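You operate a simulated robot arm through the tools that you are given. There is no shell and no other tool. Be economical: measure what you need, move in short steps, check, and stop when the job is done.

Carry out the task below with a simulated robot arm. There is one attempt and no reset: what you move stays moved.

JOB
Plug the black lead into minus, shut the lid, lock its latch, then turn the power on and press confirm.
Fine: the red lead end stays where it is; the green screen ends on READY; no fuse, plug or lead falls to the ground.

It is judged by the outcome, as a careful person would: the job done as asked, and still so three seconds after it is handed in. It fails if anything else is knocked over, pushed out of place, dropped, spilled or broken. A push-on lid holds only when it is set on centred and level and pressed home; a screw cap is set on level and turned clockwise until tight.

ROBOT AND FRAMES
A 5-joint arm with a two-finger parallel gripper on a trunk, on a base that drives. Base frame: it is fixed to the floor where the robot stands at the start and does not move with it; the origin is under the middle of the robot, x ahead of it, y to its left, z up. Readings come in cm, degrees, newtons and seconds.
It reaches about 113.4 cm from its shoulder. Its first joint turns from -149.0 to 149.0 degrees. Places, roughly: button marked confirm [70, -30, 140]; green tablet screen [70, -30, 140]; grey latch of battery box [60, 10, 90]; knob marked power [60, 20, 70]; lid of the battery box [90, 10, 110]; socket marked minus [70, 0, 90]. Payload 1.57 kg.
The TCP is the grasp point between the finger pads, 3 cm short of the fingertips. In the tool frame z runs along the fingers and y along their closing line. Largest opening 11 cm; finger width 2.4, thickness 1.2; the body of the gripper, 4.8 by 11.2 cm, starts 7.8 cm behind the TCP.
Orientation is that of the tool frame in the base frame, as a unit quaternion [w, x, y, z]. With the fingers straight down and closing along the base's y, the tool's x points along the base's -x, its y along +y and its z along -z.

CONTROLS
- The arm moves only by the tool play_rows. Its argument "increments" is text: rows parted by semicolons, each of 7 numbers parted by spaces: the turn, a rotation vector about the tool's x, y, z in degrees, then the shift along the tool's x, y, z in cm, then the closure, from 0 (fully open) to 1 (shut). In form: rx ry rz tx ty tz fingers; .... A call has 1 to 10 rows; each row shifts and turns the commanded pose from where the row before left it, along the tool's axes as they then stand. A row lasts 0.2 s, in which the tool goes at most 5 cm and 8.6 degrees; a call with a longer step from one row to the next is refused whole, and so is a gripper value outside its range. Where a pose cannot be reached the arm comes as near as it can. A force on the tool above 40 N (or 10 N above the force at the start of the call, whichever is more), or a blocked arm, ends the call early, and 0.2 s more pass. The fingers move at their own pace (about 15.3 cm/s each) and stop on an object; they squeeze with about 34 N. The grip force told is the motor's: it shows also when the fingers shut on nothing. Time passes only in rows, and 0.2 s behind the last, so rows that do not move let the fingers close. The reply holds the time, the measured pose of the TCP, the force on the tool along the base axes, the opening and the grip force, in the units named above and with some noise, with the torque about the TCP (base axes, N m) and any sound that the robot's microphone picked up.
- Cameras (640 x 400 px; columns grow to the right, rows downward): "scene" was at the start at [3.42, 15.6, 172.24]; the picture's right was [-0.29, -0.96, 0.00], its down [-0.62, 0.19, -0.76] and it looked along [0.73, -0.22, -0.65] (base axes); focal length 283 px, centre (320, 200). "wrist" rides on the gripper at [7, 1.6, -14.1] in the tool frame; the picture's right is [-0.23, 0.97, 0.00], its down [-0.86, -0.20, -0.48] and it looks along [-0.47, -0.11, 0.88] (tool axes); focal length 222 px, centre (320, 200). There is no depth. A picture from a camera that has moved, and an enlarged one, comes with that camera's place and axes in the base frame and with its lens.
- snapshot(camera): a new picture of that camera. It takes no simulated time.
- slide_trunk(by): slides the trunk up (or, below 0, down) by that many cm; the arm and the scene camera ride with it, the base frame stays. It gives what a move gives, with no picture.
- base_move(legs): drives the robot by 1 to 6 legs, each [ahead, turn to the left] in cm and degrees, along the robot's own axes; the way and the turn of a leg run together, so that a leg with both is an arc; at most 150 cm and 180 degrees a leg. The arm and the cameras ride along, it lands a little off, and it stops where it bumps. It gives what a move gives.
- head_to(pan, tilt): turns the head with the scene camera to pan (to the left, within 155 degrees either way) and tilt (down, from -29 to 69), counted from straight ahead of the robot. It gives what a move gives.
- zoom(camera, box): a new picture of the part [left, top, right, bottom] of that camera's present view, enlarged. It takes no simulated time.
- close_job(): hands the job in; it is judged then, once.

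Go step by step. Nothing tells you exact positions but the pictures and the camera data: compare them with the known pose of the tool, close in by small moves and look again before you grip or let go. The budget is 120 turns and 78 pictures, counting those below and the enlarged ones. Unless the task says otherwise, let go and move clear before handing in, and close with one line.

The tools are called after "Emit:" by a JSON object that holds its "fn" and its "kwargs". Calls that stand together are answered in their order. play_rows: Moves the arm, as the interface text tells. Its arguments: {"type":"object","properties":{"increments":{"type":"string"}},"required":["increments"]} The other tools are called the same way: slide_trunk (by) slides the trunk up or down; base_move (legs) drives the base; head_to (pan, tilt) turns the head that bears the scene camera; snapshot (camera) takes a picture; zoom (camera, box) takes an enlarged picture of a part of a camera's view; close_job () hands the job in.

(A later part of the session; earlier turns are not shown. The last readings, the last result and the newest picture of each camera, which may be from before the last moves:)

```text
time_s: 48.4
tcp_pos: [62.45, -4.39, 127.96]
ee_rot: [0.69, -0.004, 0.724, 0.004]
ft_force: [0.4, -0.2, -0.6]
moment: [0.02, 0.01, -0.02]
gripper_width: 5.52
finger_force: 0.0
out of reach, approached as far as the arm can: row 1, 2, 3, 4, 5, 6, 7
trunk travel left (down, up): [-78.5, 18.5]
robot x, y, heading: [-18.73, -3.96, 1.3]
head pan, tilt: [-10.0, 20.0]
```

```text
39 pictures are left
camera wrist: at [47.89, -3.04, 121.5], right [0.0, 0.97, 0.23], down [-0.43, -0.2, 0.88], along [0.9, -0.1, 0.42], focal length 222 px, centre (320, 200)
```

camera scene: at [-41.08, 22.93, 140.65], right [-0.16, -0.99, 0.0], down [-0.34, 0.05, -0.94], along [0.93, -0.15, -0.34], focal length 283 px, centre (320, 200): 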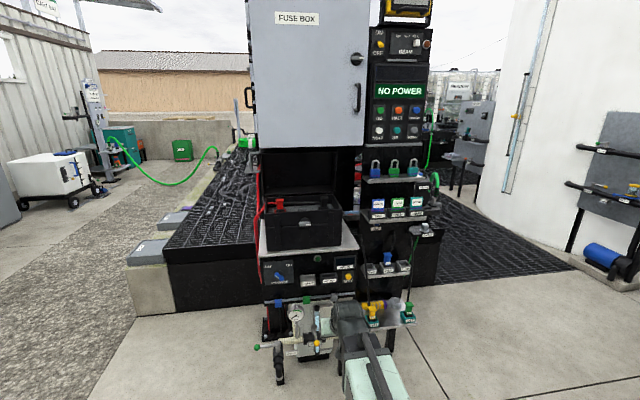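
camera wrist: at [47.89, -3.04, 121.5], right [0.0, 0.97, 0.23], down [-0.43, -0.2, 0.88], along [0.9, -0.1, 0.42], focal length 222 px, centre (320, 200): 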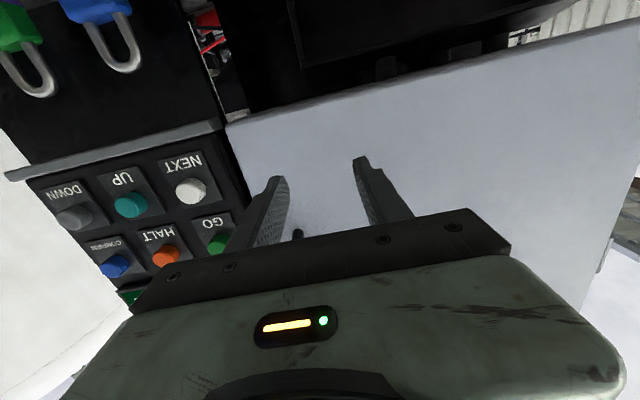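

Emit:
{"fn": "slide_trunk", "kwargs": {"by": -14.5}}

Emit:
{"fn": "snapshot", "kwargs": {"camera": "wrist"}}

Emit:
{"fn": "head_to", "kwargs": {"pan": 0, "tilt": 35}}

Emit:
{"fn": "snapshot", "kwargs": {"camera": "scene"}}

```text
time_s: 50.1
tcp_pos: [62.33, -4.46, 113.28]
ee_rot: [0.689, -0.006, 0.725, 0.006]
ft_force: [-0.2, -0.2, -0.2]
moment: [-0.02, -0.03, -0.04]
gripper_width: 5.48
finger_force: 0.1
trunk travel left (down, up): [-64.0, 33.0]
robot x, y, heading: [-19.19, -3.93, 1.2]
head pan, tilt: [-10.0, 20.0]
```

```text
38 pictures are left
camera wrist: at [47.87, -3.03, 107.0], right [0.0, 0.97, 0.23], down [-0.43, -0.21, 0.88], along [0.9, -0.1, 0.42], focal length 222 px, centre (320, 200)
```

wrist: 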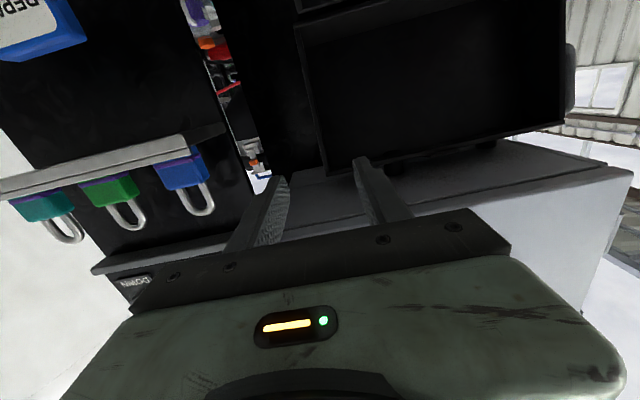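

```text
time_s: 50.9
tcp_pos: [62.49, -4.46, 113.29]
ee_rot: [0.689, -0.005, 0.724, 0.005]
ft_force: [0.1, 0.4, 0.5]
moment: [-0.01, -0.01, -0.02]
gripper_width: 5.49
finger_force: 0.1
trunk travel left (down, up): [-64.0, 33.0]
robot x, y, heading: [-19.05, -4.08, 1.1]
head pan, tilt: [0.0, 35.0]
```

```text
37 pictures are left
camera scene: at [-14.94, 12.72, 163.77], right [0.02, -1.0, 0.0], down [-0.57, -0.01, -0.82], along [0.82, 0.02, -0.57], focal length 283 px, centre (320, 200)
```

scene: 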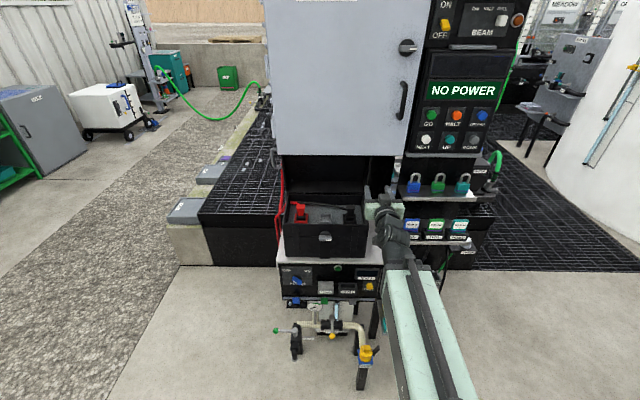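

Emit:
{"fn": "zoom", "kwargs": {"camera": "wrist", "box": [180, 0, 640, 250]}}

Emit:
{"fn": "zoom", "kwargs": {"camera": "scene", "box": [270, 140, 430, 260]}}

```text
1.39 times, centred on (410, 125) of wrist
camera zoom: at [47.88, -3.03, 106.99], right [0.0, 0.97, 0.23], down [-0.43, -0.21, 0.88], along [0.9, -0.1, 0.42], focal length 309 px, centre (195, 304)
```

zoom: 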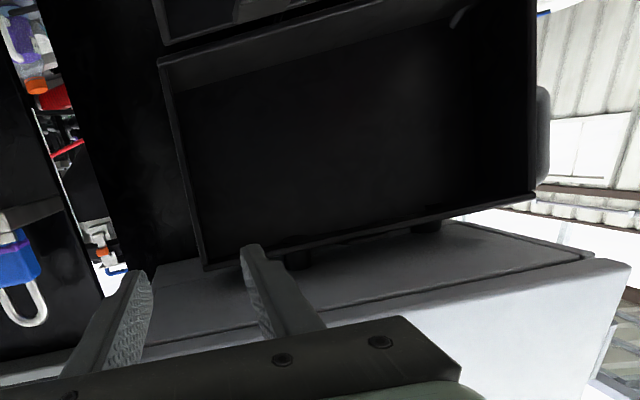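

```text
3.33 times, centred on (350, 200) of scene
camera zoom: at [-14.94, 12.72, 163.77], right [0.02, -1.0, 0.0], down [-0.57, -0.01, -0.82], along [0.82, 0.02, -0.57], focal length 942 px, centre (220, 200)
```

zoom: 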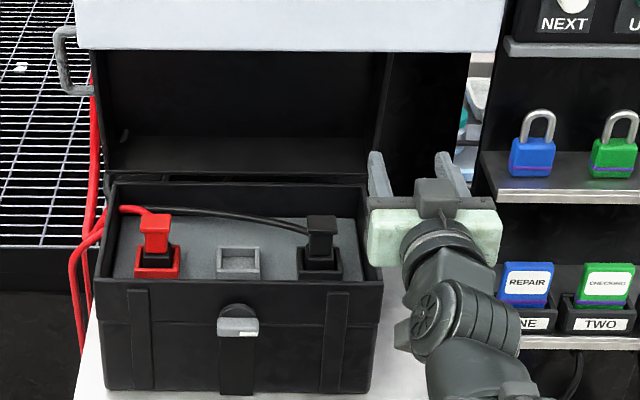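

The two views agree: the lid's right rim runs from (82.6, -4.5, 98.8) to (79.3, -4.5, 118), leaning slightly forward. I'll drive the fingers in astride that wall at z 113.

Emit:
{"fn": "play_rows", "kwargs": {"increments": "0 0 0 -0.2 0.05 4.2 0.5;0 0 0 -0.2 0.05 4.2 0.5;0 0 0 -0.2 0.05 4.2 0.5;0 0 0 -0.2 0 2.5 0.5;0 0 0 0 0 0 0.5"}}

Emit:
{"fn": "snapshot", "kwargs": {"camera": "wrist"}}

Emit:
{"fn": "zoom", "kwargs": {"camera": "scene", "box": [310, 140, 430, 240]}}

```text
time_s: 52.1
tcp_pos: [77.47, -4.38, 113.23]
ee_rot: [0.689, -0.006, 0.725, 0.005]
ft_force: [-0.6, 0.9, -0.4]
moment: [-0.03, 0.02, 0.0]
gripper_width: 5.48
finger_force: 0.0
trunk travel left (down, up): [-64.0, 33.0]
robot x, y, heading: [-18.69, -4.04, 1.0]
head pan, tilt: [0.0, 35.0]
```

```text
34 pictures are left
camera wrist: at [62.98, -2.9, 106.97], right [0.0, 0.97, 0.23], down [-0.43, -0.21, 0.88], along [0.9, -0.1, 0.42], focal length 222 px, centre (320, 200)
```

wrist: 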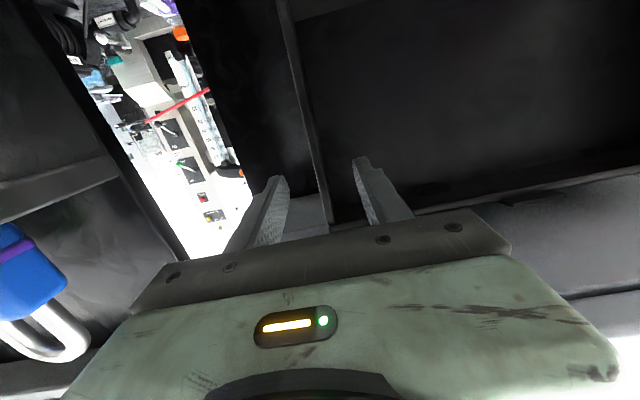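

```text
4.00 times, centred on (370, 190) of scene
camera zoom: at [-14.92, 12.72, 163.76], right [0.02, -1.0, 0.0], down [-0.57, -0.01, -0.82], along [0.82, 0.02, -0.57], focal length 1131 px, centre (120, 240)
```

zoom: 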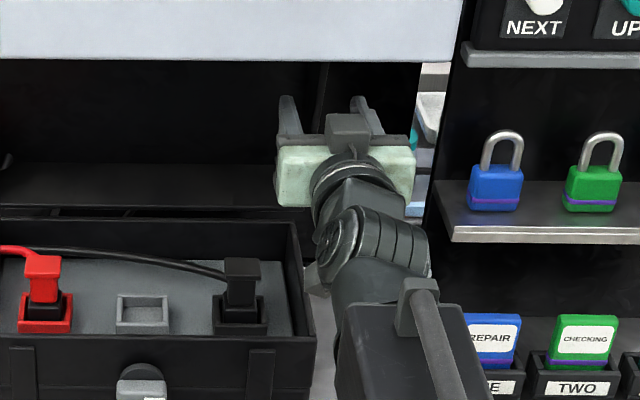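

The wall sits between the fingers. I'll go 2 cm further in and close.

Emit:
{"fn": "play_rows", "kwargs": {"increments": "0 0 0 -0.1 0 1.9 0.5;0 0 0 0 0 0 0.7;0 0 0 0 0 0 1;0 0 0 0 0 0 1;0 0 0 0 0 0 1"}}

```text
time_s: 53.3
tcp_pos: [79.42, -4.18, 113.32]
ee_rot: [0.689, -0.004, 0.725, 0.004]
ft_force: [-0.5, -6.9, 2.2]
moment: [-0.34, -0.11, -0.54]
gripper_width: 0.78
finger_force: 26.9
trunk travel left (down, up): [-64.0, 33.0]
robot x, y, heading: [-18.84, -4.09, 1.1]
head pan, tilt: [0.0, 35.0]
```

The wall is gripped at 0.78 cm. I'll pull the lid forward along its arc, starting with a small piece.

Emit:
{"fn": "play_rows", "kwargs": {"increments": "0 0 0 0.65 0 -1.87 1;0 0 0 0.94 0 -1.86 1;0 0 0 0 0 0 1"}}

Emit:
{"fn": "zoom", "kwargs": {"camera": "scene", "box": [270, 140, 430, 260]}}

```text
time_s: 54.1
tcp_pos: [75.75, -4.26, 112.84]
ee_rot: [0.686, -0.005, 0.727, 0.006]
ft_force: [8.2, -13.8, -23.0]
moment: [-0.3, 0.68, -0.71]
gripper_width: 0.8
finger_force: 26.7
out of reach, approached as far as the arm can: row 1, 2
trunk travel left (down, up): [-64.0, 33.0]
robot x, y, heading: [-18.59, -4.05, 1.0]
head pan, tilt: [0.0, 35.0]
```

```text
3.33 times, centred on (350, 200) of scene
camera zoom: at [-14.47, 12.52, 163.75], right [0.02, -1.0, 0.0], down [-0.58, -0.01, -0.82], along [0.82, 0.02, -0.58], focal length 942 px, centre (220, 200)
```

zoom: 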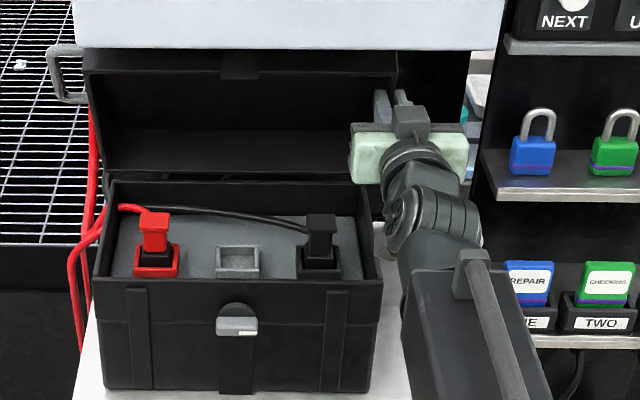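

The lid follows, but the arm cannot go lower by itself, so I'll take the drop with the trunk in alternating steps.

Emit:
{"fn": "slide_trunk", "kwargs": {"by": -1.2}}

Emit:
{"fn": "play_rows", "kwargs": {"increments": "0 0 0 0 0 -1.8 1;0 0 0 0 0 0 1"}}

Emit:
{"fn": "slide_trunk", "kwargs": {"by": -1.5}}

Emit:
{"fn": "play_rows", "kwargs": {"increments": "0 0 0 0 0 -1.6 1;0 0 0 0 0 0 1"}}

Emit:
{"fn": "slide_trunk", "kwargs": {"by": -1.6}}

Emit:
{"fn": "zoom", "kwargs": {"camera": "scene", "box": [270, 140, 430, 260]}}

```text
time_s: 54.7
tcp_pos: [75.19, -4.25, 112.48]
ee_rot: [0.691, -0.004, 0.723, 0.005]
ft_force: [-6.7, -11.8, 22.3]
moment: [-0.42, -0.82, -0.64]
gripper_width: 0.82
finger_force: 27.1
trunk travel left (down, up): [-62.8, 34.2]
robot x, y, heading: [-18.96, -4.32, 1.2]
head pan, tilt: [0.0, 35.0]
```

```text
time_s: 55.3
tcp_pos: [73.85, -4.4, 111.75]
ee_rot: [0.687, -0.004, 0.727, 0.006]
ft_force: [7.2, -12.3, -15.4]
moment: [-0.24, 0.57, -0.69]
gripper_width: 0.79
finger_force: 27.1
trunk travel left (down, up): [-62.8, 34.2]
robot x, y, heading: [-18.43, -4.21, 1.2]
head pan, tilt: [0.0, 35.0]
```

```text
time_s: 55.9
tcp_pos: [73.29, -4.35, 110.96]
ee_rot: [0.691, -0.004, 0.723, 0.005]
ft_force: [-15.1, -9.8, 18.7]
moment: [-0.29, -0.44, -0.61]
gripper_width: 0.81
finger_force: 27.0
trunk travel left (down, up): [-61.3, 35.7]
robot x, y, heading: [-18.63, -4.31, 0.8]
head pan, tilt: [0.0, 35.0]
```

```text
time_s: 56.5
tcp_pos: [72.28, -4.35, 110.28]
ee_rot: [0.689, -0.004, 0.725, 0.005]
ft_force: [10.6, -12.3, -14.2]
moment: [-0.14, 0.34, -0.62]
gripper_width: 0.8
finger_force: 27.4
trunk travel left (down, up): [-61.3, 35.7]
robot x, y, heading: [-18.87, -3.98, 1.0]
head pan, tilt: [0.0, 35.0]
```

```text
time_s: 57.1
tcp_pos: [71.65, -4.24, 109.55]
ee_rot: [0.692, -0.005, 0.722, 0.005]
ft_force: [-18.7, -10.4, 17.3]
moment: [-0.14, -0.39, -0.66]
gripper_width: 0.79
finger_force: 26.7
trunk travel left (down, up): [-59.7, 37.3]
robot x, y, heading: [-18.96, -4.04, 1.0]
head pan, tilt: [0.0, 35.0]
```

```text
3.33 times, centred on (350, 200) of scene
camera zoom: at [-15.45, 12.58, 159.51], right [0.02, -1.0, 0.0], down [-0.57, -0.01, -0.82], along [0.82, 0.02, -0.57], focal length 942 px, centre (220, 200)
```

zoom: 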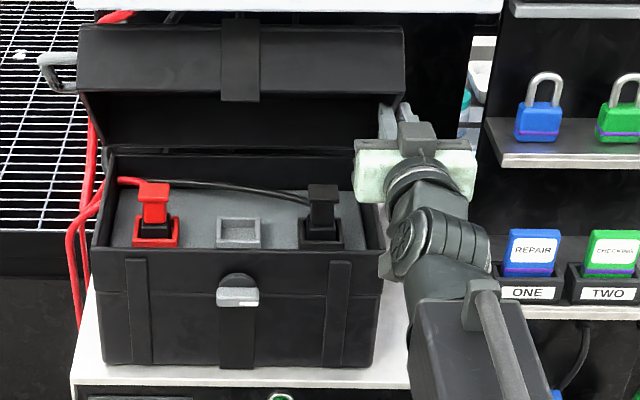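

Emit:
{"fn": "play_rows", "kwargs": {"increments": "0 0 0 0 0 -1.1 1;0 0 0 0 0 0 1"}}

Emit:
{"fn": "slide_trunk", "kwargs": {"by": -1.7}}

Emit:
{"fn": "play_rows", "kwargs": {"increments": "0 0 0 0 0 -0.9 1;0 0 0 0 0 0 1"}}

Emit:
{"fn": "slide_trunk", "kwargs": {"by": -1.6}}

Emit:
{"fn": "zoom", "kwargs": {"camera": "scene", "box": [270, 140, 430, 260]}}

```text
time_s: 57.7
tcp_pos: [71.04, -4.34, 108.9]
ee_rot: [0.689, -0.004, 0.724, 0.005]
ft_force: [9.0, -12.9, -4.7]
moment: [-0.1, -0.38, -0.65]
gripper_width: 0.8
finger_force: 27.1
trunk travel left (down, up): [-59.7, 37.3]
robot x, y, heading: [-18.73, -4.37, 1.4]
head pan, tilt: [0.0, 35.0]
```

```text
time_s: 58.4
tcp_pos: [70.63, -4.29, 107.71]
ee_rot: [0.691, -0.004, 0.723, 0.005]
ft_force: [-21.1, -11.0, 12.3]
moment: [-0.07, -0.24, -0.67]
gripper_width: 0.8
finger_force: 27.6
trunk travel left (down, up): [-58.0, 39.0]
robot x, y, heading: [-19.4, -3.93, 1.1]
head pan, tilt: [0.0, 35.0]
```

```text
time_s: 59.0
tcp_pos: [70.32, -4.23, 107.11]
ee_rot: [0.689, -0.004, 0.724, 0.005]
ft_force: [10.4, -14.1, -4.1]
moment: [-0.08, -0.56, -0.65]
gripper_width: 0.79
finger_force: 26.6
trunk travel left (down, up): [-58.0, 39.0]
robot x, y, heading: [-18.88, -3.92, 1.1]
head pan, tilt: [0.0, 35.0]
```

```text
time_s: 59.6
tcp_pos: [69.74, -4.25, 106.04]
ee_rot: [0.691, -0.004, 0.722, 0.005]
ft_force: [-22.0, -11.2, 10.3]
moment: [-0.2, -0.31, -0.66]
gripper_width: 0.79
finger_force: 27.3
trunk travel left (down, up): [-56.4, 40.6]
robot x, y, heading: [-18.52, -4.12, 1.0]
head pan, tilt: [0.0, 35.0]
```

```text
3.33 times, centred on (350, 200) of scene
camera zoom: at [-15.4, 12.56, 156.19], right [0.02, -1.0, 0.0], down [-0.57, -0.01, -0.82], along [0.82, 0.02, -0.57], focal length 942 px, centre (220, 200)
```

zoom: 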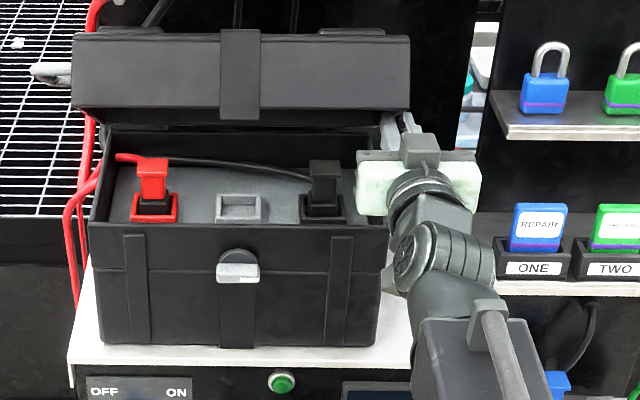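

The lid is down to about 30°. I'll open the fingers and pull straight back.

Emit:
{"fn": "play_rows", "kwargs": {"increments": "0 0 0 0 0 0 0.7;0 0 0 0 0 0 0.7;0 0 0 0 0 -3 0.7;0 0 0 0 0 -4.5 0.7;0 0 0 0 0 -4 0.7;0 0 0 0 0 0 0.7"}}

Emit:
{"fn": "zoom", "kwargs": {"camera": "scene", "box": [270, 140, 430, 260]}}

```text
time_s: 61.0
tcp_pos: [62.5, -4.2, 105.8]
ee_rot: [0.691, -0.005, 0.723, 0.005]
ft_force: [-0.2, -0.8, -0.5]
moment: [0.01, -0.03, 0.01]
gripper_width: 3.3
finger_force: 0.0
out of reach, approached as far as the arm can: row 5
trunk travel left (down, up): [-56.4, 40.6]
robot x, y, heading: [-18.59, -4.44, 1.2]
head pan, tilt: [0.0, 35.0]
```

```text
3.33 times, centred on (350, 200) of scene
camera zoom: at [-14.94, 12.72, 156.16], right [0.02, -1.0, 0.0], down [-0.57, -0.01, -0.82], along [0.82, 0.02, -0.57], focal length 942 px, centre (220, 200)
```

zoom: 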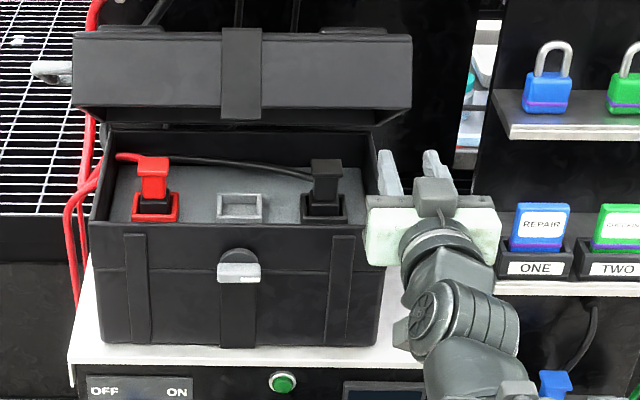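

The lid stays put at about 30° and the arm is clear. Now I'll raise the arm, tilt the tool back to 35° and press the lid down from above with closed fingers.

Emit:
{"fn": "slide_trunk", "kwargs": {"by": 20}}

Emit:
{"fn": "play_rows", "kwargs": {"increments": "0 7.5 0 0 0 0 1;0 7.5 0 0 0 0 1;0 7.5 0 0 0 0 1;0 7.5 0 0 0 0 1;0 7.5 0 0 0 0 1;0 7.5 0 0 0 0 1;0 7.5 0 0 0 0 1;0 0 0 0 4.5 0 1;0 0 0 0 4.5 0 1;0 0 0 0 4 0 1"}}

Emit:
{"fn": "zoom", "kwargs": {"camera": "scene", "box": [250, 140, 450, 280]}}

```text
time_s: 63.2
tcp_pos: [62.4, -4.28, 125.71]
ee_rot: [0.691, -0.004, 0.723, 0.004]
ft_force: [-0.7, 0.5, -0.5]
moment: [0.01, -0.02, 0.0]
gripper_width: 3.28
finger_force: 0.1
trunk travel left (down, up): [-76.4, 20.6]
robot x, y, heading: [-18.87, -4.38, 1.0]
head pan, tilt: [0.0, 35.0]
```

```text
time_s: 65.4
tcp_pos: [62.36, 8.66, 107.36]
ee_rot: [0.3, -0.006, 0.954, 0.002]
ft_force: [-1.1, 0.4, -0.1]
moment: [-0.01, 0.0, -0.02]
gripper_width: 0.01
finger_force: 21.4
out of reach, approached as far as the arm can: row 1, 2, 3, 4, 5, 6, 7
trunk travel left (down, up): [-76.4, 20.6]
robot x, y, heading: [-18.69, -4.15, 1.3]
head pan, tilt: [0.0, 35.0]
```

```text
2.86 times, centred on (350, 210) of scene
camera zoom: at [-14.92, 12.72, 176.16], right [0.02, -1.0, 0.0], down [-0.57, -0.01, -0.82], along [0.82, 0.02, -0.57], focal length 808 px, centre (234, 171)
```

zoom: 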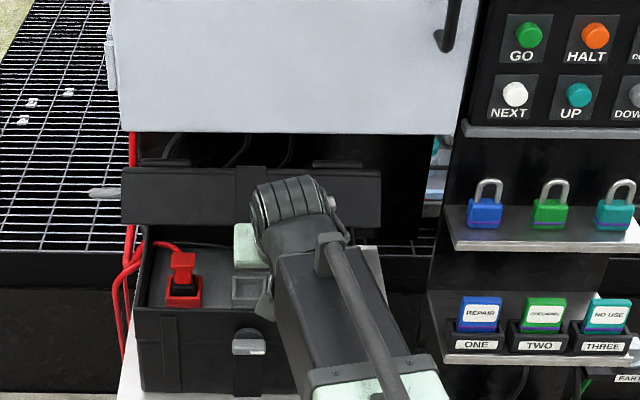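

Emit:
{"fn": "play_rows", "kwargs": {"increments": "0 0 0 3.3 0 -2.3 1;0 0 0 2.4 0 -1.7 1;0 0 0 0 0 0 1"}}

Emit:
{"fn": "slide_trunk", "kwargs": {"by": 17}}

Emit:
{"fn": "play_rows", "kwargs": {"increments": "0 0 0 -3.3 0 2.3 1;0 0 0 -3.3 0 2.3 1;0 0 0 -3.0 0 2.1 1;0 0 0 0 0 0 1"}}

Emit:
{"fn": "snapshot", "kwargs": {"camera": "wrist"}}

```text
time_s: 66.2
tcp_pos: [55.47, 8.61, 107.42]
ee_rot: [0.3, -0.004, 0.954, 0.001]
ft_force: [-0.5, 0.0, -0.7]
moment: [0.01, 0.0, -0.02]
gripper_width: 0.0
finger_force: 21.4
trunk travel left (down, up): [-76.4, 20.6]
robot x, y, heading: [-18.84, -4.09, 1.0]
head pan, tilt: [0.0, 35.0]
```

```text
time_s: 68.1
tcp_pos: [55.43, 8.64, 124.4]
ee_rot: [0.3, -0.006, 0.954, 0.002]
ft_force: [0.4, 0.0, 1.3]
moment: [0.03, 0.0, 0.01]
gripper_width: 0.0
finger_force: 21.2
trunk travel left (down, up): [-93.4, 3.6]
robot x, y, heading: [-18.53, -3.88, 1.0]
head pan, tilt: [0.0, 35.0]
```

```text
time_s: 69.1
tcp_pos: [67.16, 8.64, 124.4]
ee_rot: [0.3, -0.007, 0.954, 0.002]
ft_force: [0.7, -0.4, 0.0]
moment: [0.01, 0.01, 0.0]
gripper_width: 0.0
finger_force: 21.7
trunk travel left (down, up): [-93.4, 3.6]
robot x, y, heading: [-18.84, -4.35, 1.0]
head pan, tilt: [0.0, 35.0]
```

```text
27 pictures are left
camera wrist: at [53.24, 10.0, 131.94], right [0.17, 0.98, 0.13], down [0.43, -0.19, 0.88], along [0.89, -0.1, -0.45], focal length 222 px, centre (320, 200)
```

wrist: 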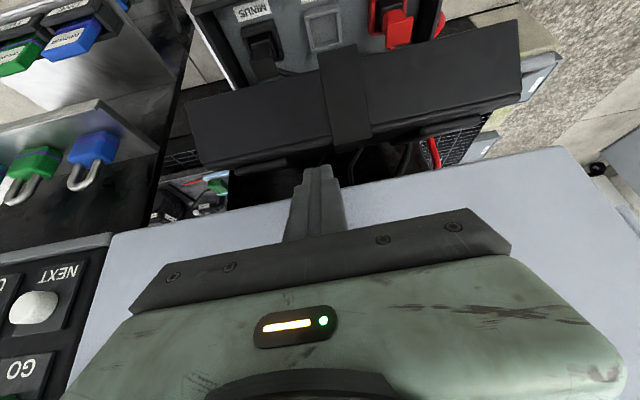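

Emit:
{"fn": "slide_trunk", "kwargs": {"by": -4}}

Emit:
{"fn": "play_rows", "kwargs": {"increments": "0 0 0 -2.05 0 1.43 1;0 0 0 0 0 0 1"}}

Emit:
{"fn": "zoom", "kwargs": {"camera": "wrist", "box": [160, 40, 560, 260]}}

```text
time_s: 69.9
tcp_pos: [67.14, 8.6, 120.39]
ee_rot: [0.299, -0.006, 0.954, 0.002]
ft_force: [0.6, -0.2, -0.5]
moment: [0.0, 0.01, 0.02]
gripper_width: 0.02
finger_force: 20.7
trunk travel left (down, up): [-89.4, 7.6]
robot x, y, heading: [-18.64, -4.27, 1.0]
head pan, tilt: [0.0, 35.0]
```

```text
time_s: 70.5
tcp_pos: [69.71, 8.57, 120.32]
ee_rot: [0.299, -0.006, 0.954, 0.003]
ft_force: [0.3, 0.0, 0.5]
moment: [0.0, 0.0, 0.0]
gripper_width: 0.03
finger_force: 21.0
trunk travel left (down, up): [-89.4, 7.6]
robot x, y, heading: [-18.93, -4.48, 0.9]
head pan, tilt: [0.0, 35.0]
```

```text
1.60 times, centred on (360, 150) of wrist
camera zoom: at [55.75, 10.04, 127.93], right [0.17, 0.98, 0.13], down [0.43, -0.19, 0.88], along [0.89, -0.1, -0.45], focal length 355 px, centre (256, 280)
```

zoom: 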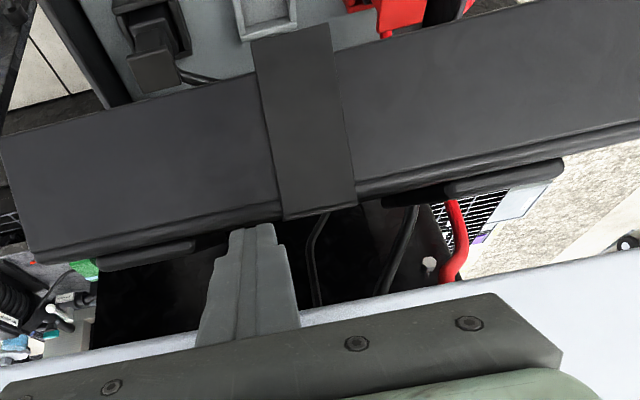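

The lid's front upper corner is near (71, 117), and pressing with steep fingertips would jam there. I'll back off, flatten the tool to about 60° and lay the fingers over the lid's top panel instead.

Emit:
{"fn": "play_rows", "kwargs": {"increments": "0 0 0 3.6 0 -2.5 1;0 0 0 3.6 0 -2.5 1;0 -8.3 0 0 0 0 1;0 -8.3 0 0 0 0 1;0 -8.4 0 0 0 0 1;0 0 0 0 0 0 1"}}

```text
time_s: 71.9
tcp_pos: [60.89, 8.4, 127.85]
ee_rot: [0.499, -0.006, 0.866, 0.004]
ft_force: [-0.4, -0.1, -0.2]
moment: [0.02, -0.02, -0.02]
gripper_width: 0.0
finger_force: 21.6
out of reach, approached as far as the arm can: row 3, 4, 5
trunk travel left (down, up): [-89.4, 7.6]
robot x, y, heading: [-18.6, -4.44, 1.1]
head pan, tilt: [0.0, 35.0]
```

Emit:
{"fn": "slide_trunk", "kwargs": {"by": -7.3}}

Emit:
{"fn": "play_rows", "kwargs": {"increments": "0 0 0 -1.75 0 3.0 1;0 0 0 -1.75 0 3.0 1;0 0 0 0 0 0 1"}}

Emit:
{"fn": "zoom", "kwargs": {"camera": "wrist", "box": [160, 40, 560, 260]}}

```text
time_s: 73.0
tcp_pos: [60.92, 8.5, 120.54]
ee_rot: [0.499, -0.005, 0.867, 0.003]
ft_force: [0.0, 0.3, -0.4]
moment: [-0.01, 0.03, -0.04]
gripper_width: 0.0
finger_force: 21.3
trunk travel left (down, up): [-82.1, 14.9]
robot x, y, heading: [-18.88, -4.19, 1.1]
head pan, tilt: [0.0, 35.0]
```

```text
time_s: 73.8
tcp_pos: [67.67, 8.45, 120.61]
ee_rot: [0.499, -0.005, 0.867, 0.003]
ft_force: [-0.3, 0.0, 0.7]
moment: [-0.01, 0.0, -0.01]
gripper_width: 0.0
finger_force: 20.9
trunk travel left (down, up): [-82.1, 14.9]
robot x, y, heading: [-18.92, -4.03, 1.4]
head pan, tilt: [0.0, 35.0]
```

```text
1.60 times, centred on (360, 150) of wrist
camera zoom: at [51.91, 9.88, 121.66], right [0.1, 0.98, 0.2], down [0.02, -0.2, 0.98], along [0.99, -0.1, -0.04], focal length 355 px, centre (256, 280)
```

zoom: 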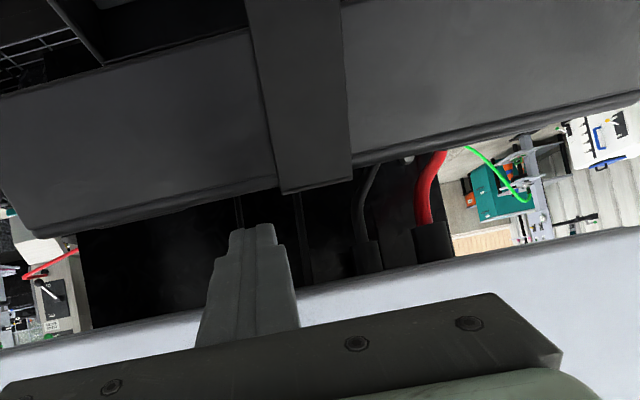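

Emit:
{"fn": "slide_trunk", "kwargs": {"by": -1.5}}

Emit:
{"fn": "play_rows", "kwargs": {"increments": "0 0 0 -1.25 0 2.15 1;0 0 0 -1.25 0 2.15 1;0 0 0 0 0 0 1"}}

Emit:
{"fn": "slide_trunk", "kwargs": {"by": -2}}

Emit:
{"fn": "zoom", "kwargs": {"camera": "wrist", "box": [160, 40, 560, 260]}}

```text
time_s: 74.5
tcp_pos: [67.74, 8.44, 119.04]
ee_rot: [0.498, -0.006, 0.867, 0.004]
ft_force: [-0.5, 1.0, 0.7]
moment: [0.0, -0.02, -0.01]
gripper_width: 0.0
finger_force: 21.2
trunk travel left (down, up): [-80.6, 16.4]
robot x, y, heading: [-18.69, -4.1, 1.3]
head pan, tilt: [0.0, 35.0]
```

```text
time_s: 75.3
tcp_pos: [72.69, 8.54, 119.12]
ee_rot: [0.498, -0.006, 0.867, 0.003]
ft_force: [-0.7, 0.4, -0.2]
moment: [0.03, -0.05, 0.0]
gripper_width: 0.03
finger_force: 21.2
trunk travel left (down, up): [-80.6, 16.4]
robot x, y, heading: [-19.1, -4.06, 1.1]
head pan, tilt: [0.0, 35.0]
```

```text
time_s: 75.9
tcp_pos: [72.8, 8.61, 116.9]
ee_rot: [0.498, -0.005, 0.867, 0.003]
ft_force: [0.6, 1.1, -0.6]
moment: [-0.02, 0.01, 0.0]
gripper_width: 0.0
finger_force: 21.2
trunk travel left (down, up): [-78.6, 18.4]
robot x, y, heading: [-18.87, -4.31, 0.8]
head pan, tilt: [0.0, 35.0]
```

```text
1.60 times, centred on (360, 150) of wrist
camera zoom: at [56.92, 9.99, 118.14], right [0.1, 0.98, 0.2], down [0.02, -0.2, 0.98], along [0.99, -0.1, -0.04], focal length 355 px, centre (256, 280)
```

zoom: 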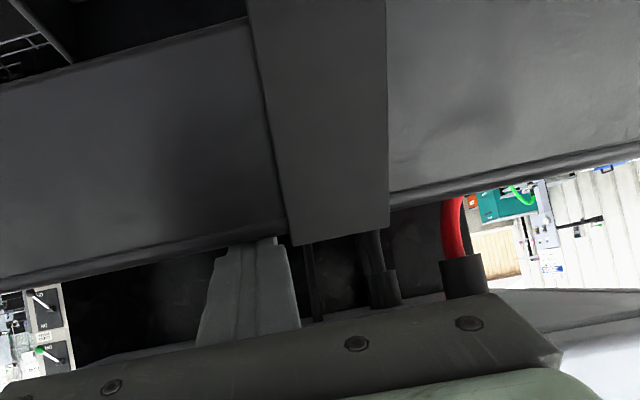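

The fingertips are now behind the lid's upper edge. I'll press down with the trunk.

Emit:
{"fn": "slide_trunk", "kwargs": {"by": -3}}

Emit:
{"fn": "slide_trunk", "kwargs": {"by": -3}}

Emit:
{"fn": "zoom", "kwargs": {"camera": "scene", "box": [250, 120, 450, 260]}}

```text
time_s: 76.4
tcp_pos: [72.06, 8.54, 116.23]
ee_rot: [0.503, -0.007, 0.864, 0.003]
ft_force: [-26.7, -2.6, 28.9]
moment: [-0.23, 0.56, -0.22]
gripper_width: 0.01
finger_force: 21.2
trunk travel left (down, up): [-77.1, 19.9]
robot x, y, heading: [-19.0, -4.36, 1.1]
head pan, tilt: [0.0, 35.0]
stopped: the force on the tool passed its limit at 50 N (the readings are from after the stop); the commanded pose is now the measured one
```

```text
time_s: 76.7
tcp_pos: [71.86, 8.55, 116.15]
ee_rot: [0.506, -0.007, 0.862, 0.003]
ft_force: [-29.2, -3.7, 31.1]
moment: [-0.21, 0.62, -0.22]
gripper_width: 0.02
finger_force: 21.1
trunk travel left (down, up): [-76.9, 20.1]
robot x, y, heading: [-18.76, -3.98, 1.4]
head pan, tilt: [0.0, 35.0]
stopped: the force on the tool passed its limit at 55 N (the readings are from after the stop); the commanded pose is now the measured one
```

```text
2.86 times, centred on (350, 190) of scene
camera zoom: at [-15.93, 12.59, 176.75], right [0.02, -1.0, 0.0], down [-0.57, -0.01, -0.82], along [0.82, 0.02, -0.57], focal length 808 px, centre (234, 229)
```

zoom: 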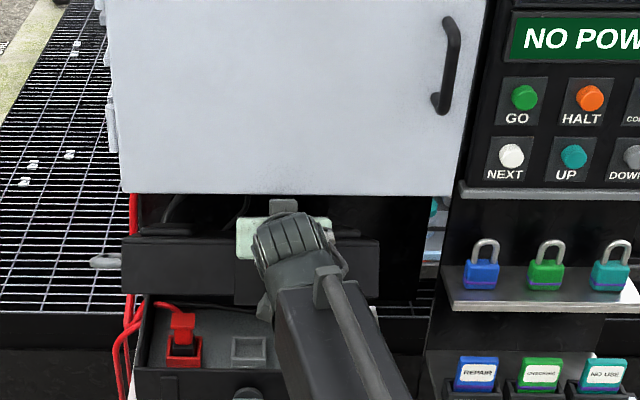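

That was a jam on the lid's corner, because the tips are not far enough over it. I'll lift, go further in and try again.

Emit:
{"fn": "slide_trunk", "kwargs": {"by": 4}}

Emit:
{"fn": "play_rows", "kwargs": {"increments": "0 0 0 -1.0 0 1.75 1;0 0 0 -1.0 0 1.75 1;0 0 0 0 0 0 1"}}

Emit:
{"fn": "zoom", "kwargs": {"camera": "wrist", "box": [160, 40, 560, 260]}}

```text
time_s: 77.6
tcp_pos: [72.62, 8.69, 119.63]
ee_rot: [0.502, -0.007, 0.865, 0.004]
ft_force: [-11.4, -1.5, -13.8]
moment: [0.19, -0.57, -0.08]
gripper_width: 0.0
finger_force: 21.0
trunk travel left (down, up): [-80.9, 16.1]
robot x, y, heading: [-19.03, -4.38, 1.0]
head pan, tilt: [0.0, 35.0]
```

```text
time_s: 77.8
tcp_pos: [72.65, 8.76, 119.39]
ee_rot: [0.497, -0.007, 0.868, 0.004]
ft_force: [-5.4, -0.6, -4.9]
moment: [0.09, -0.25, -0.08]
gripper_width: 0.0
finger_force: 20.8
trunk travel left (down, up): [-80.9, 16.1]
robot x, y, heading: [-18.44, -4.3, 1.0]
head pan, tilt: [0.0, 35.0]
stopped in row 1: the force on the tool passed its limit at 62 N (the readings are from after the stop); the commanded pose is now the measured one
```

```text
1.60 times, centred on (360, 150) of wrist
camera zoom: at [56.96, 10.06, 120.45], right [0.1, 0.98, 0.2], down [0.02, -0.2, 0.98], along [0.99, -0.09, -0.04], focal length 355 px, centre (256, 280)
```

zoom: 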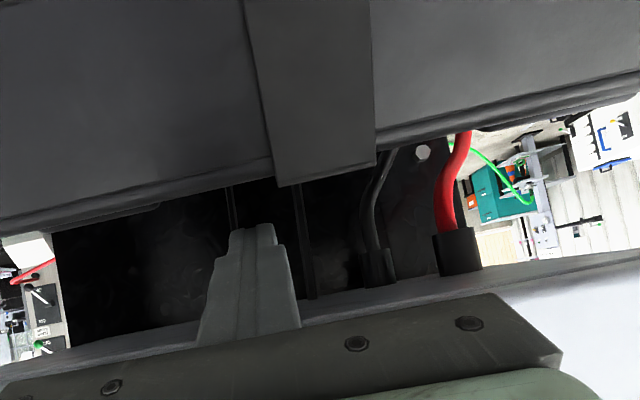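

The fingers touched the fuse box's underside, which puts it near z 120.4, while the lid corner is near (74, 115). The gap fits a level tool, so I'll back out, level it and slide in over the lid.

Emit:
{"fn": "slide_trunk", "kwargs": {"by": -0.8}}

Emit:
{"fn": "play_rows", "kwargs": {"increments": "0 0 0 1.95 0 -3.4 1;0 0 0 1.95 0 -3.4 1;0 0 0 1.95 0 -3.4 1;0 -8.5 0 0 0 0 1;0 -8.5 0 0 0 0 1;0 -8.5 0 0 0 0 1;0 -2.5 0 0 0 0 1;0 0 0 0 0 0 1"}}

```text
time_s: 78.4
tcp_pos: [72.74, 8.71, 118.6]
ee_rot: [0.498, -0.006, 0.867, 0.003]
ft_force: [0.1, -0.8, -1.1]
moment: [0.01, -0.01, 0.01]
gripper_width: 0.01
finger_force: 21.3
trunk travel left (down, up): [-80.1, 16.9]
robot x, y, heading: [-19.0, -4.07, 1.1]
head pan, tilt: [0.0, 35.0]
```

```text
time_s: 80.2
tcp_pos: [61.19, 8.57, 129.61]
ee_rot: [0.691, -0.005, 0.723, 0.005]
ft_force: [-0.4, 0.3, -0.1]
moment: [0.02, 0.01, 0.03]
gripper_width: 0.01
finger_force: 21.1
out of reach, approached as far as the arm can: row 4, 5, 6, 7
trunk travel left (down, up): [-80.1, 16.9]
robot x, y, heading: [-18.37, -4.54, 0.8]
head pan, tilt: [0.0, 35.0]
```

Emit:
{"fn": "slide_trunk", "kwargs": {"by": -11.7}}

Emit:
{"fn": "play_rows", "kwargs": {"increments": "0 0 0 -0.15 0 3.4 1;0 0 0 -0.15 0 3.4 1;0 0 0 0 0 0 1"}}

Emit:
{"fn": "zoom", "kwargs": {"camera": "wrist", "box": [160, 40, 560, 260]}}

```text
time_s: 81.7
tcp_pos: [61.08, 8.48, 117.93]
ee_rot: [0.692, -0.005, 0.722, 0.005]
ft_force: [-0.4, 0.0, 1.1]
moment: [-0.03, 0.02, -0.01]
gripper_width: 0.0
finger_force: 21.5
trunk travel left (down, up): [-68.4, 28.6]
robot x, y, heading: [-18.6, -4.05, 1.1]
head pan, tilt: [0.0, 35.0]
```

```text
time_s: 82.5
tcp_pos: [68.12, 8.44, 117.85]
ee_rot: [0.692, -0.004, 0.721, 0.004]
ft_force: [-0.7, -0.2, 0.2]
moment: [-0.01, 0.0, 0.0]
gripper_width: 0.02
finger_force: 21.3
trunk travel left (down, up): [-68.4, 28.6]
robot x, y, heading: [-18.92, -4.03, 0.9]
head pan, tilt: [0.0, 35.0]
```

```text
1.60 times, centred on (360, 150) of wrist
camera zoom: at [53.57, 9.94, 111.49], right [0.0, 0.97, 0.23], down [-0.44, -0.21, 0.87], along [0.9, -0.1, 0.43], focal length 355 px, centre (256, 280)
```

zoom: 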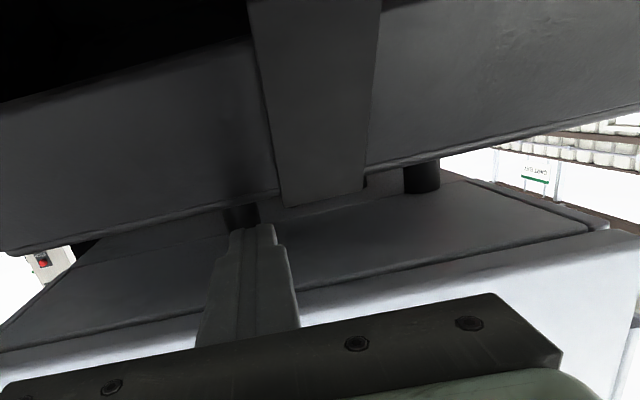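

Emit:
{"fn": "play_rows", "kwargs": {"increments": "0 0 0 -0.13 0 3 1;0 0 0 -0.13 0 3 1;0 0 0 0 0 0 1"}}

Emit:
{"fn": "slide_trunk", "kwargs": {"by": -3}}

```text
time_s: 83.3
tcp_pos: [74.06, 8.64, 117.9]
ee_rot: [0.692, -0.005, 0.722, 0.004]
ft_force: [0.2, -1.2, 0.5]
moment: [-0.01, -0.01, -0.02]
gripper_width: 0.02
finger_force: 21.0
trunk travel left (down, up): [-68.4, 28.6]
robot x, y, heading: [-18.56, -4.19, 0.9]
head pan, tilt: [0.0, 35.0]
```

```text
time_s: 84.0
tcp_pos: [74.11, 8.57, 114.79]
ee_rot: [0.693, -0.005, 0.721, 0.004]
ft_force: [-0.4, -0.6, 0.0]
moment: [0.02, 0.0, 0.0]
gripper_width: 0.0
finger_force: 21.3
trunk travel left (down, up): [-65.4, 31.6]
robot x, y, heading: [-18.53, -4.15, 1.1]
head pan, tilt: [0.0, 35.0]
```

Emit:
{"fn": "slide_trunk", "kwargs": {"by": -3}}

Emit:
{"fn": "zoom", "kwargs": {"camera": "scene", "box": [250, 120, 450, 260]}}

```text
time_s: 84.8
tcp_pos: [73.9, 8.76, 111.87]
ee_rot: [0.692, -0.004, 0.722, 0.004]
ft_force: [-4.9, 0.4, -1.4]
moment: [0.05, 0.1, -0.34]
gripper_width: 0.0
finger_force: 21.2
trunk travel left (down, up): [-62.4, 34.6]
robot x, y, heading: [-19.16, -3.88, 1.2]
head pan, tilt: [0.0, 35.0]
```

```text
2.86 times, centred on (350, 190) of scene
camera zoom: at [-15.05, 12.72, 162.18], right [0.02, -1.0, 0.0], down [-0.57, -0.01, -0.82], along [0.82, 0.02, -0.57], focal length 808 px, centre (234, 229)
```

zoom: 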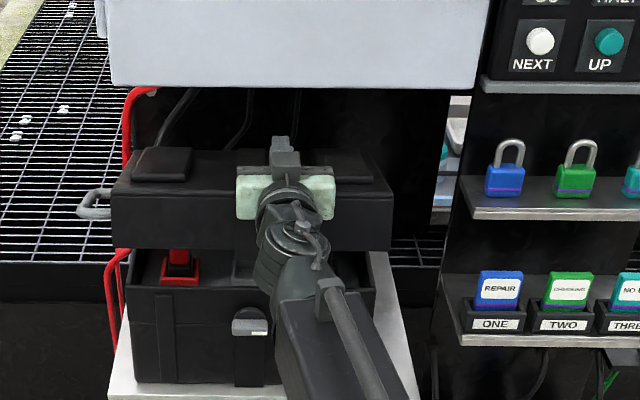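

The lid is going down cleanly. I'll continue in steps until it seats.

Emit:
{"fn": "slide_trunk", "kwargs": {"by": -2}}

Emit:
{"fn": "slide_trunk", "kwargs": {"by": -1.5}}

Emit:
{"fn": "zoom", "kwargs": {"camera": "scene", "box": [250, 120, 450, 260]}}

```text
time_s: 85.3
tcp_pos: [73.08, 8.64, 110.94]
ee_rot: [0.694, -0.006, 0.72, 0.005]
ft_force: [-35.2, 0.2, 15.3]
moment: [0.12, 1.89, -1.6]
gripper_width: 0.0
finger_force: 21.6
trunk travel left (down, up): [-61.0, 36.0]
robot x, y, heading: [-18.75, -4.4, 1.0]
head pan, tilt: [0.0, 35.0]
stopped: the force on the tool passed its limit at 46 N (the readings are from after the stop); the commanded pose is now the measured one
```

```text
time_s: 85.7
tcp_pos: [73.02, 8.6, 110.47]
ee_rot: [0.694, -0.007, 0.72, 0.005]
ft_force: [-38.7, -0.2, 18.7]
moment: [0.19, 2.14, -1.76]
gripper_width: 0.0
finger_force: 21.2
trunk travel left (down, up): [-60.6, 36.4]
robot x, y, heading: [-18.64, -3.71, 1.0]
head pan, tilt: [0.0, 35.0]
stopped: the force on the tool passed its limit at 52 N (the readings are from after the stop); the commanded pose is now the measured one
```

```text
2.86 times, centred on (350, 190) of scene
camera zoom: at [-15.81, 12.67, 160.32], right [0.02, -1.0, 0.0], down [-0.57, -0.01, -0.82], along [0.82, 0.02, -0.57], focal length 808 px, centre (234, 229)
```

zoom: 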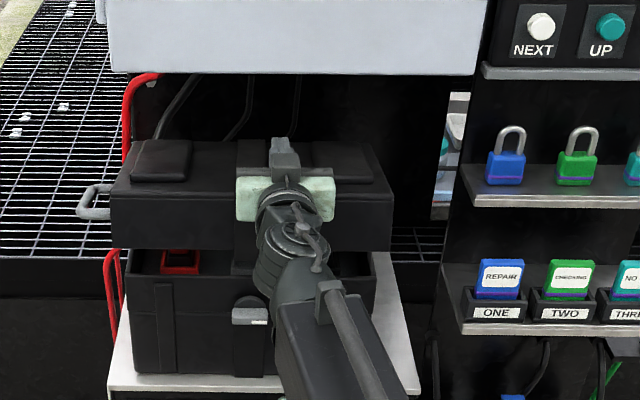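

The lid's edge now pushes against the gripper body, so I'll retract about 5 cm and keep pressing with the fingers only.

Emit:
{"fn": "play_rows", "kwargs": {"increments": "0 0 0 -0.3 0 -2.5 1;0 0 0 0 0 -2.5 1;0 0 0 0 0 0 1"}}

Emit:
{"fn": "slide_trunk", "kwargs": {"by": -1.5}}

Emit:
{"fn": "slide_trunk", "kwargs": {"by": -1.5}}

Emit:
{"fn": "zoom", "kwargs": {"camera": "scene", "box": [250, 120, 450, 260]}}

```text
time_s: 86.5
tcp_pos: [68.85, 8.73, 110.07]
ee_rot: [0.693, -0.006, 0.721, 0.004]
ft_force: [-0.1, -0.6, 0.4]
moment: [0.04, 0.01, 0.02]
gripper_width: 0.0
finger_force: 21.3
out of reach, approached as far as the arm can: row 2
trunk travel left (down, up): [-60.6, 36.4]
robot x, y, heading: [-18.43, -4.29, 0.8]
head pan, tilt: [0.0, 35.0]
```

```text
time_s: 87.1
tcp_pos: [68.86, 8.86, 108.58]
ee_rot: [0.693, -0.005, 0.721, 0.004]
ft_force: [0.3, 0.3, 0.3]
moment: [0.03, 0.01, -0.02]
gripper_width: 0.0
finger_force: 21.7
trunk travel left (down, up): [-59.1, 37.9]
robot x, y, heading: [-18.99, -4.26, 1.1]
head pan, tilt: [0.0, 35.0]
```

```text
time_s: 87.7
tcp_pos: [68.65, 8.85, 107.16]
ee_rot: [0.693, -0.005, 0.721, 0.004]
ft_force: [-1.1, 0.2, -0.5]
moment: [0.01, 0.01, -0.01]
gripper_width: 0.0
finger_force: 21.1
trunk travel left (down, up): [-57.6, 39.4]
robot x, y, heading: [-18.64, -4.28, 1.0]
head pan, tilt: [0.0, 35.0]
```

```text
2.86 times, centred on (350, 190) of scene
camera zoom: at [-15.0, 12.71, 157.3], right [0.02, -1.0, 0.0], down [-0.57, -0.01, -0.82], along [0.82, 0.02, -0.57], focal length 808 px, centre (234, 229)
```

zoom: 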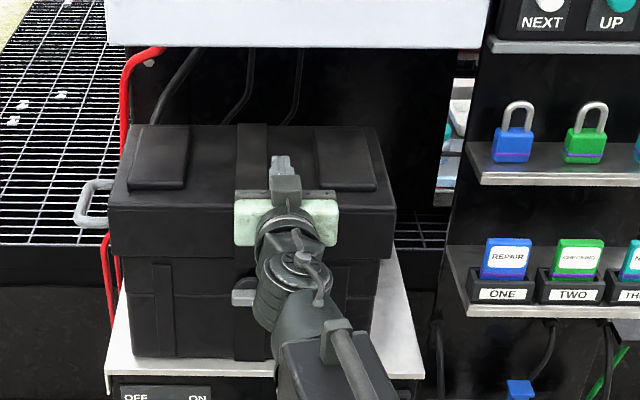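

Emit:
{"fn": "slide_trunk", "kwargs": {"by": -1.5}}

Emit:
{"fn": "slide_trunk", "kwargs": {"by": -1}}

```text
time_s: 88.2
tcp_pos: [68.71, 8.86, 106.64]
ee_rot: [0.694, -0.009, 0.72, 0.003]
ft_force: [-4.6, -1.8, 18.2]
moment: [-0.01, -0.47, 0.16]
gripper_width: 0.01
finger_force: 21.3
trunk travel left (down, up): [-56.8, 40.2]
robot x, y, heading: [-19.04, -4.29, 1.2]
head pan, tilt: [0.0, 35.0]
stopped: the force on the tool passed its limit at 73 N (the readings are from after the stop); the commanded pose is now the measured one
```

```text
time_s: 88.5
tcp_pos: [68.7, 8.76, 106.62]
ee_rot: [0.695, -0.01, 0.718, 0.002]
ft_force: [-4.7, -2.6, 26.7]
moment: [0.01, -0.76, 0.33]
gripper_width: 0.0
finger_force: 21.2
trunk travel left (down, up): [-56.7, 40.3]
robot x, y, heading: [-18.9, -4.37, 1.1]
head pan, tilt: [0.0, 35.0]
stopped: the force on the tool passed its limit at 59 N (the readings are from after the stop); the commanded pose is now the measured one
```

That is a hard stop at panel height z 105.4, so the lid is shut. I'll lift off, back away and move the robot in front of the latch.

Emit:
{"fn": "slide_trunk", "kwargs": {"by": 2}}

Emit:
{"fn": "play_rows", "kwargs": {"increments": "0 0 0 0 0 -4 1;0 0 0 0 0 -4 1;0 0 0 0 0 0 1"}}

Emit:
{"fn": "base_move", "kwargs": {"legs": [[-25, 0], [0, 44], [23, 0], [0, -45]]}}

Emit:
{"fn": "head_to", "kwargs": {"pan": -5, "tilt": 35}}

Emit:
{"fn": "snapshot", "kwargs": {"camera": "scene"}}

Emit:
{"fn": "zoom", "kwargs": {"camera": "scene", "box": [240, 150, 400, 280]}}

```text
time_s: 89.1
tcp_pos: [68.93, 8.9, 108.32]
ee_rot: [0.694, -0.01, 0.72, 0.003]
ft_force: [0.0, 0.7, 0.0]
moment: [0.02, 0.0, 0.02]
gripper_width: 0.01
finger_force: 21.1
trunk travel left (down, up): [-58.7, 38.3]
robot x, y, heading: [-18.89, -4.07, 1.2]
head pan, tilt: [0.0, 35.0]
```

```text
time_s: 89.9
tcp_pos: [61.1, 8.53, 108.32]
ee_rot: [0.695, -0.01, 0.719, 0.003]
ft_force: [0.5, 0.4, -0.2]
moment: [-0.01, -0.04, -0.06]
gripper_width: 0.02
finger_force: 20.8
trunk travel left (down, up): [-58.7, 38.3]
robot x, y, heading: [-18.81, -4.07, 0.9]
head pan, tilt: [0.0, 35.0]
```

```text
time_s: 97.1
tcp_pos: [53.38, 21.44, 108.48]
ee_rot: [0.696, 0.003, 0.718, -0.008]
ft_force: [0.6, -0.3, -0.3]
moment: [0.0, 0.0, -0.02]
gripper_width: 0.01
finger_force: 21.5
trunk travel left (down, up): [-58.7, 38.3]
robot x, y, heading: [-26.93, 12.64, -0.3]
head pan, tilt: [0.0, 35.0]
```

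```text
time_s: 97.8
tcp_pos: [53.46, 21.47, 108.3]
ee_rot: [0.695, 0.003, 0.719, -0.009]
ft_force: [0.4, 0.0, 0.0]
moment: [-0.03, 0.01, 0.04]
gripper_width: 0.01
finger_force: 20.8
trunk travel left (down, up): [-58.7, 38.3]
robot x, y, heading: [-26.99, 12.91, -0.3]
head pan, tilt: [-5.0, 35.0]
```

```text
17 pictures are left
camera scene: at [-22.85, 28.73, 158.45], right [-0.09, -1.0, 0.0], down [-0.57, 0.05, -0.82], along [0.82, -0.07, -0.57], focal length 283 px, centre (320, 200)
```

scene: 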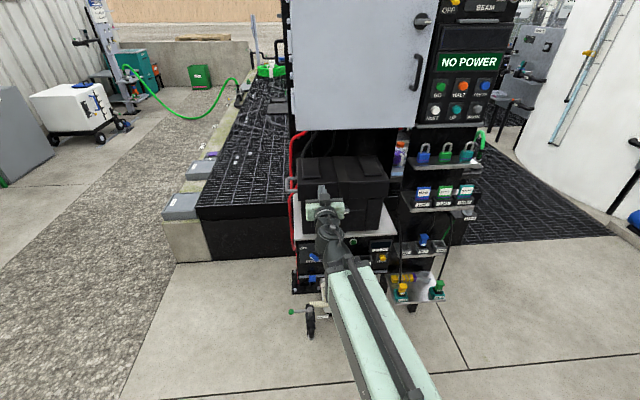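

```text
3.08 times, centred on (320, 215) of scene
camera zoom: at [-22.85, 28.73, 158.45], right [-0.09, -1.0, 0.0], down [-0.57, 0.05, -0.82], along [0.82, -0.07, -0.57], focal length 870 px, centre (320, 154)
```

zoom: 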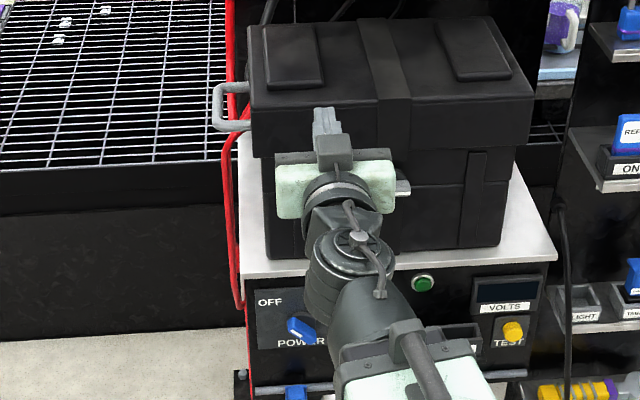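

The lid sits square and shut. I'll bring the tool level with the latch, spin it a quarter turn and look closely.

Emit:
{"fn": "slide_trunk", "kwargs": {"by": -16}}

Emit:
{"fn": "play_rows", "kwargs": {"increments": "0 0 0 0 -4.5 0 0.4;0 0 0 0 -4.5 0 0.4;0 0 8.5 0 0 0 0.4;0 0 8.5 0 0 0 0.4;0 0 8.5 0 0 0 0.4;0 0 8.5 0 0 0 0.4;0 0 8.5 0 0 0 0.4;0 0 8.5 0 0 0 0.4;0 0 8.5 0 0 0 0.4;0 0 8.5 0 0 0 0.4"}}

Emit:
{"fn": "play_rows", "kwargs": {"increments": "0 0 8.5 0 0 0 0.4;0 0 8.5 0 0 0 0.4;0 0 5 0 0 0 0.4;0 0 0 0 0 0 0.4"}}

Emit:
{"fn": "snapshot", "kwargs": {"camera": "wrist"}}

```text
time_s: 99.6
tcp_pos: [53.39, 21.39, 92.41]
ee_rot: [0.695, 0.002, 0.719, -0.008]
ft_force: [0.0, -0.5, -0.5]
moment: [0.03, 0.03, 0.01]
gripper_width: 0.0
finger_force: 21.0
trunk travel left (down, up): [-42.7, 54.3]
robot x, y, heading: [-27.41, 12.89, -0.1]
head pan, tilt: [-5.0, 35.0]
```

```text
time_s: 101.8
tcp_pos: [54.16, 12.84, 92.38]
ee_rot: [0.58, 0.405, 0.594, 0.383]
ft_force: [0.2, -0.4, -0.1]
moment: [-0.02, -0.02, 0.01]
gripper_width: 6.59
finger_force: 0.0
out of reach, approached as far as the arm can: row 1, 2
trunk travel left (down, up): [-42.7, 54.3]
robot x, y, heading: [-26.63, 12.76, -0.1]
head pan, tilt: [-5.0, 35.0]
```

```text
time_s: 102.8
tcp_pos: [54.29, 12.79, 92.43]
ee_rot: [0.497, 0.511, 0.506, 0.485]
ft_force: [-0.4, 0.3, 0.1]
moment: [-0.02, -0.03, 0.0]
gripper_width: 6.59
finger_force: 0.0
trunk travel left (down, up): [-42.7, 54.3]
robot x, y, heading: [-27.02, 12.6, 0.1]
head pan, tilt: [-5.0, 35.0]
```

```text
15 pictures are left
camera wrist: at [40.21, 19.99, 94.38], right [0.03, -0.22, 0.98], down [-0.5, -0.85, -0.18], along [0.87, -0.48, -0.13], focal length 222 px, centre (320, 200)
```

wrist: 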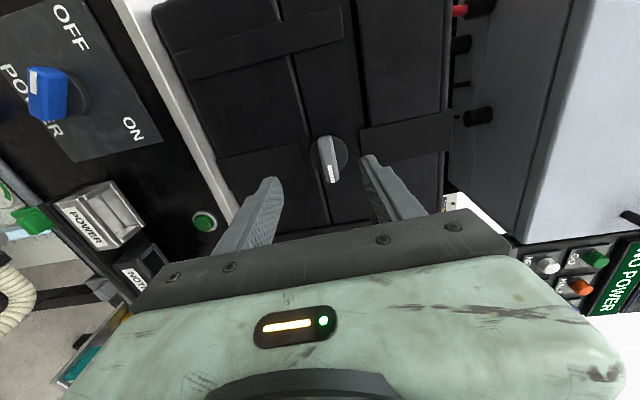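

Emit:
{"fn": "zoom", "kwargs": {"camera": "wrist", "box": [0, 0, 180, 180]}}

Emit:
{"fn": "zoom", "kwargs": {"camera": "wrist", "box": [230, 80, 430, 230]}}

```text
2.22 times, centred on (90, 90) of wrist
camera zoom: at [40.21, 19.99, 94.38], right [0.03, -0.22, 0.98], down [-0.5, -0.85, -0.18], along [0.87, -0.48, -0.13], focal length 494 px, centre (831, 444)
```

zoom: 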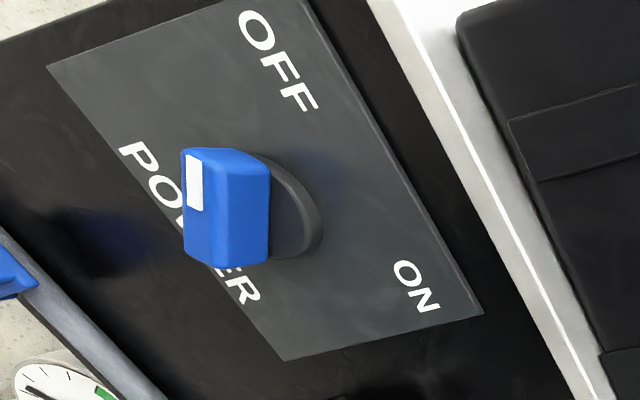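

```text
2.67 times, centred on (330, 155) of wrist
camera zoom: at [40.21, 19.99, 94.38], right [0.03, -0.22, 0.98], down [-0.5, -0.85, -0.18], along [0.87, -0.48, -0.13], focal length 592 px, centre (293, 320)
```

zoom: 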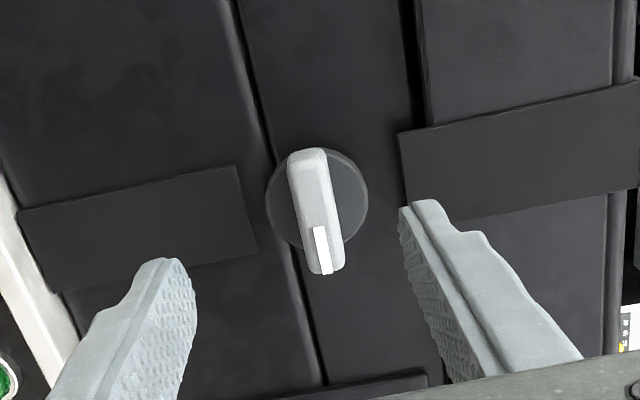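

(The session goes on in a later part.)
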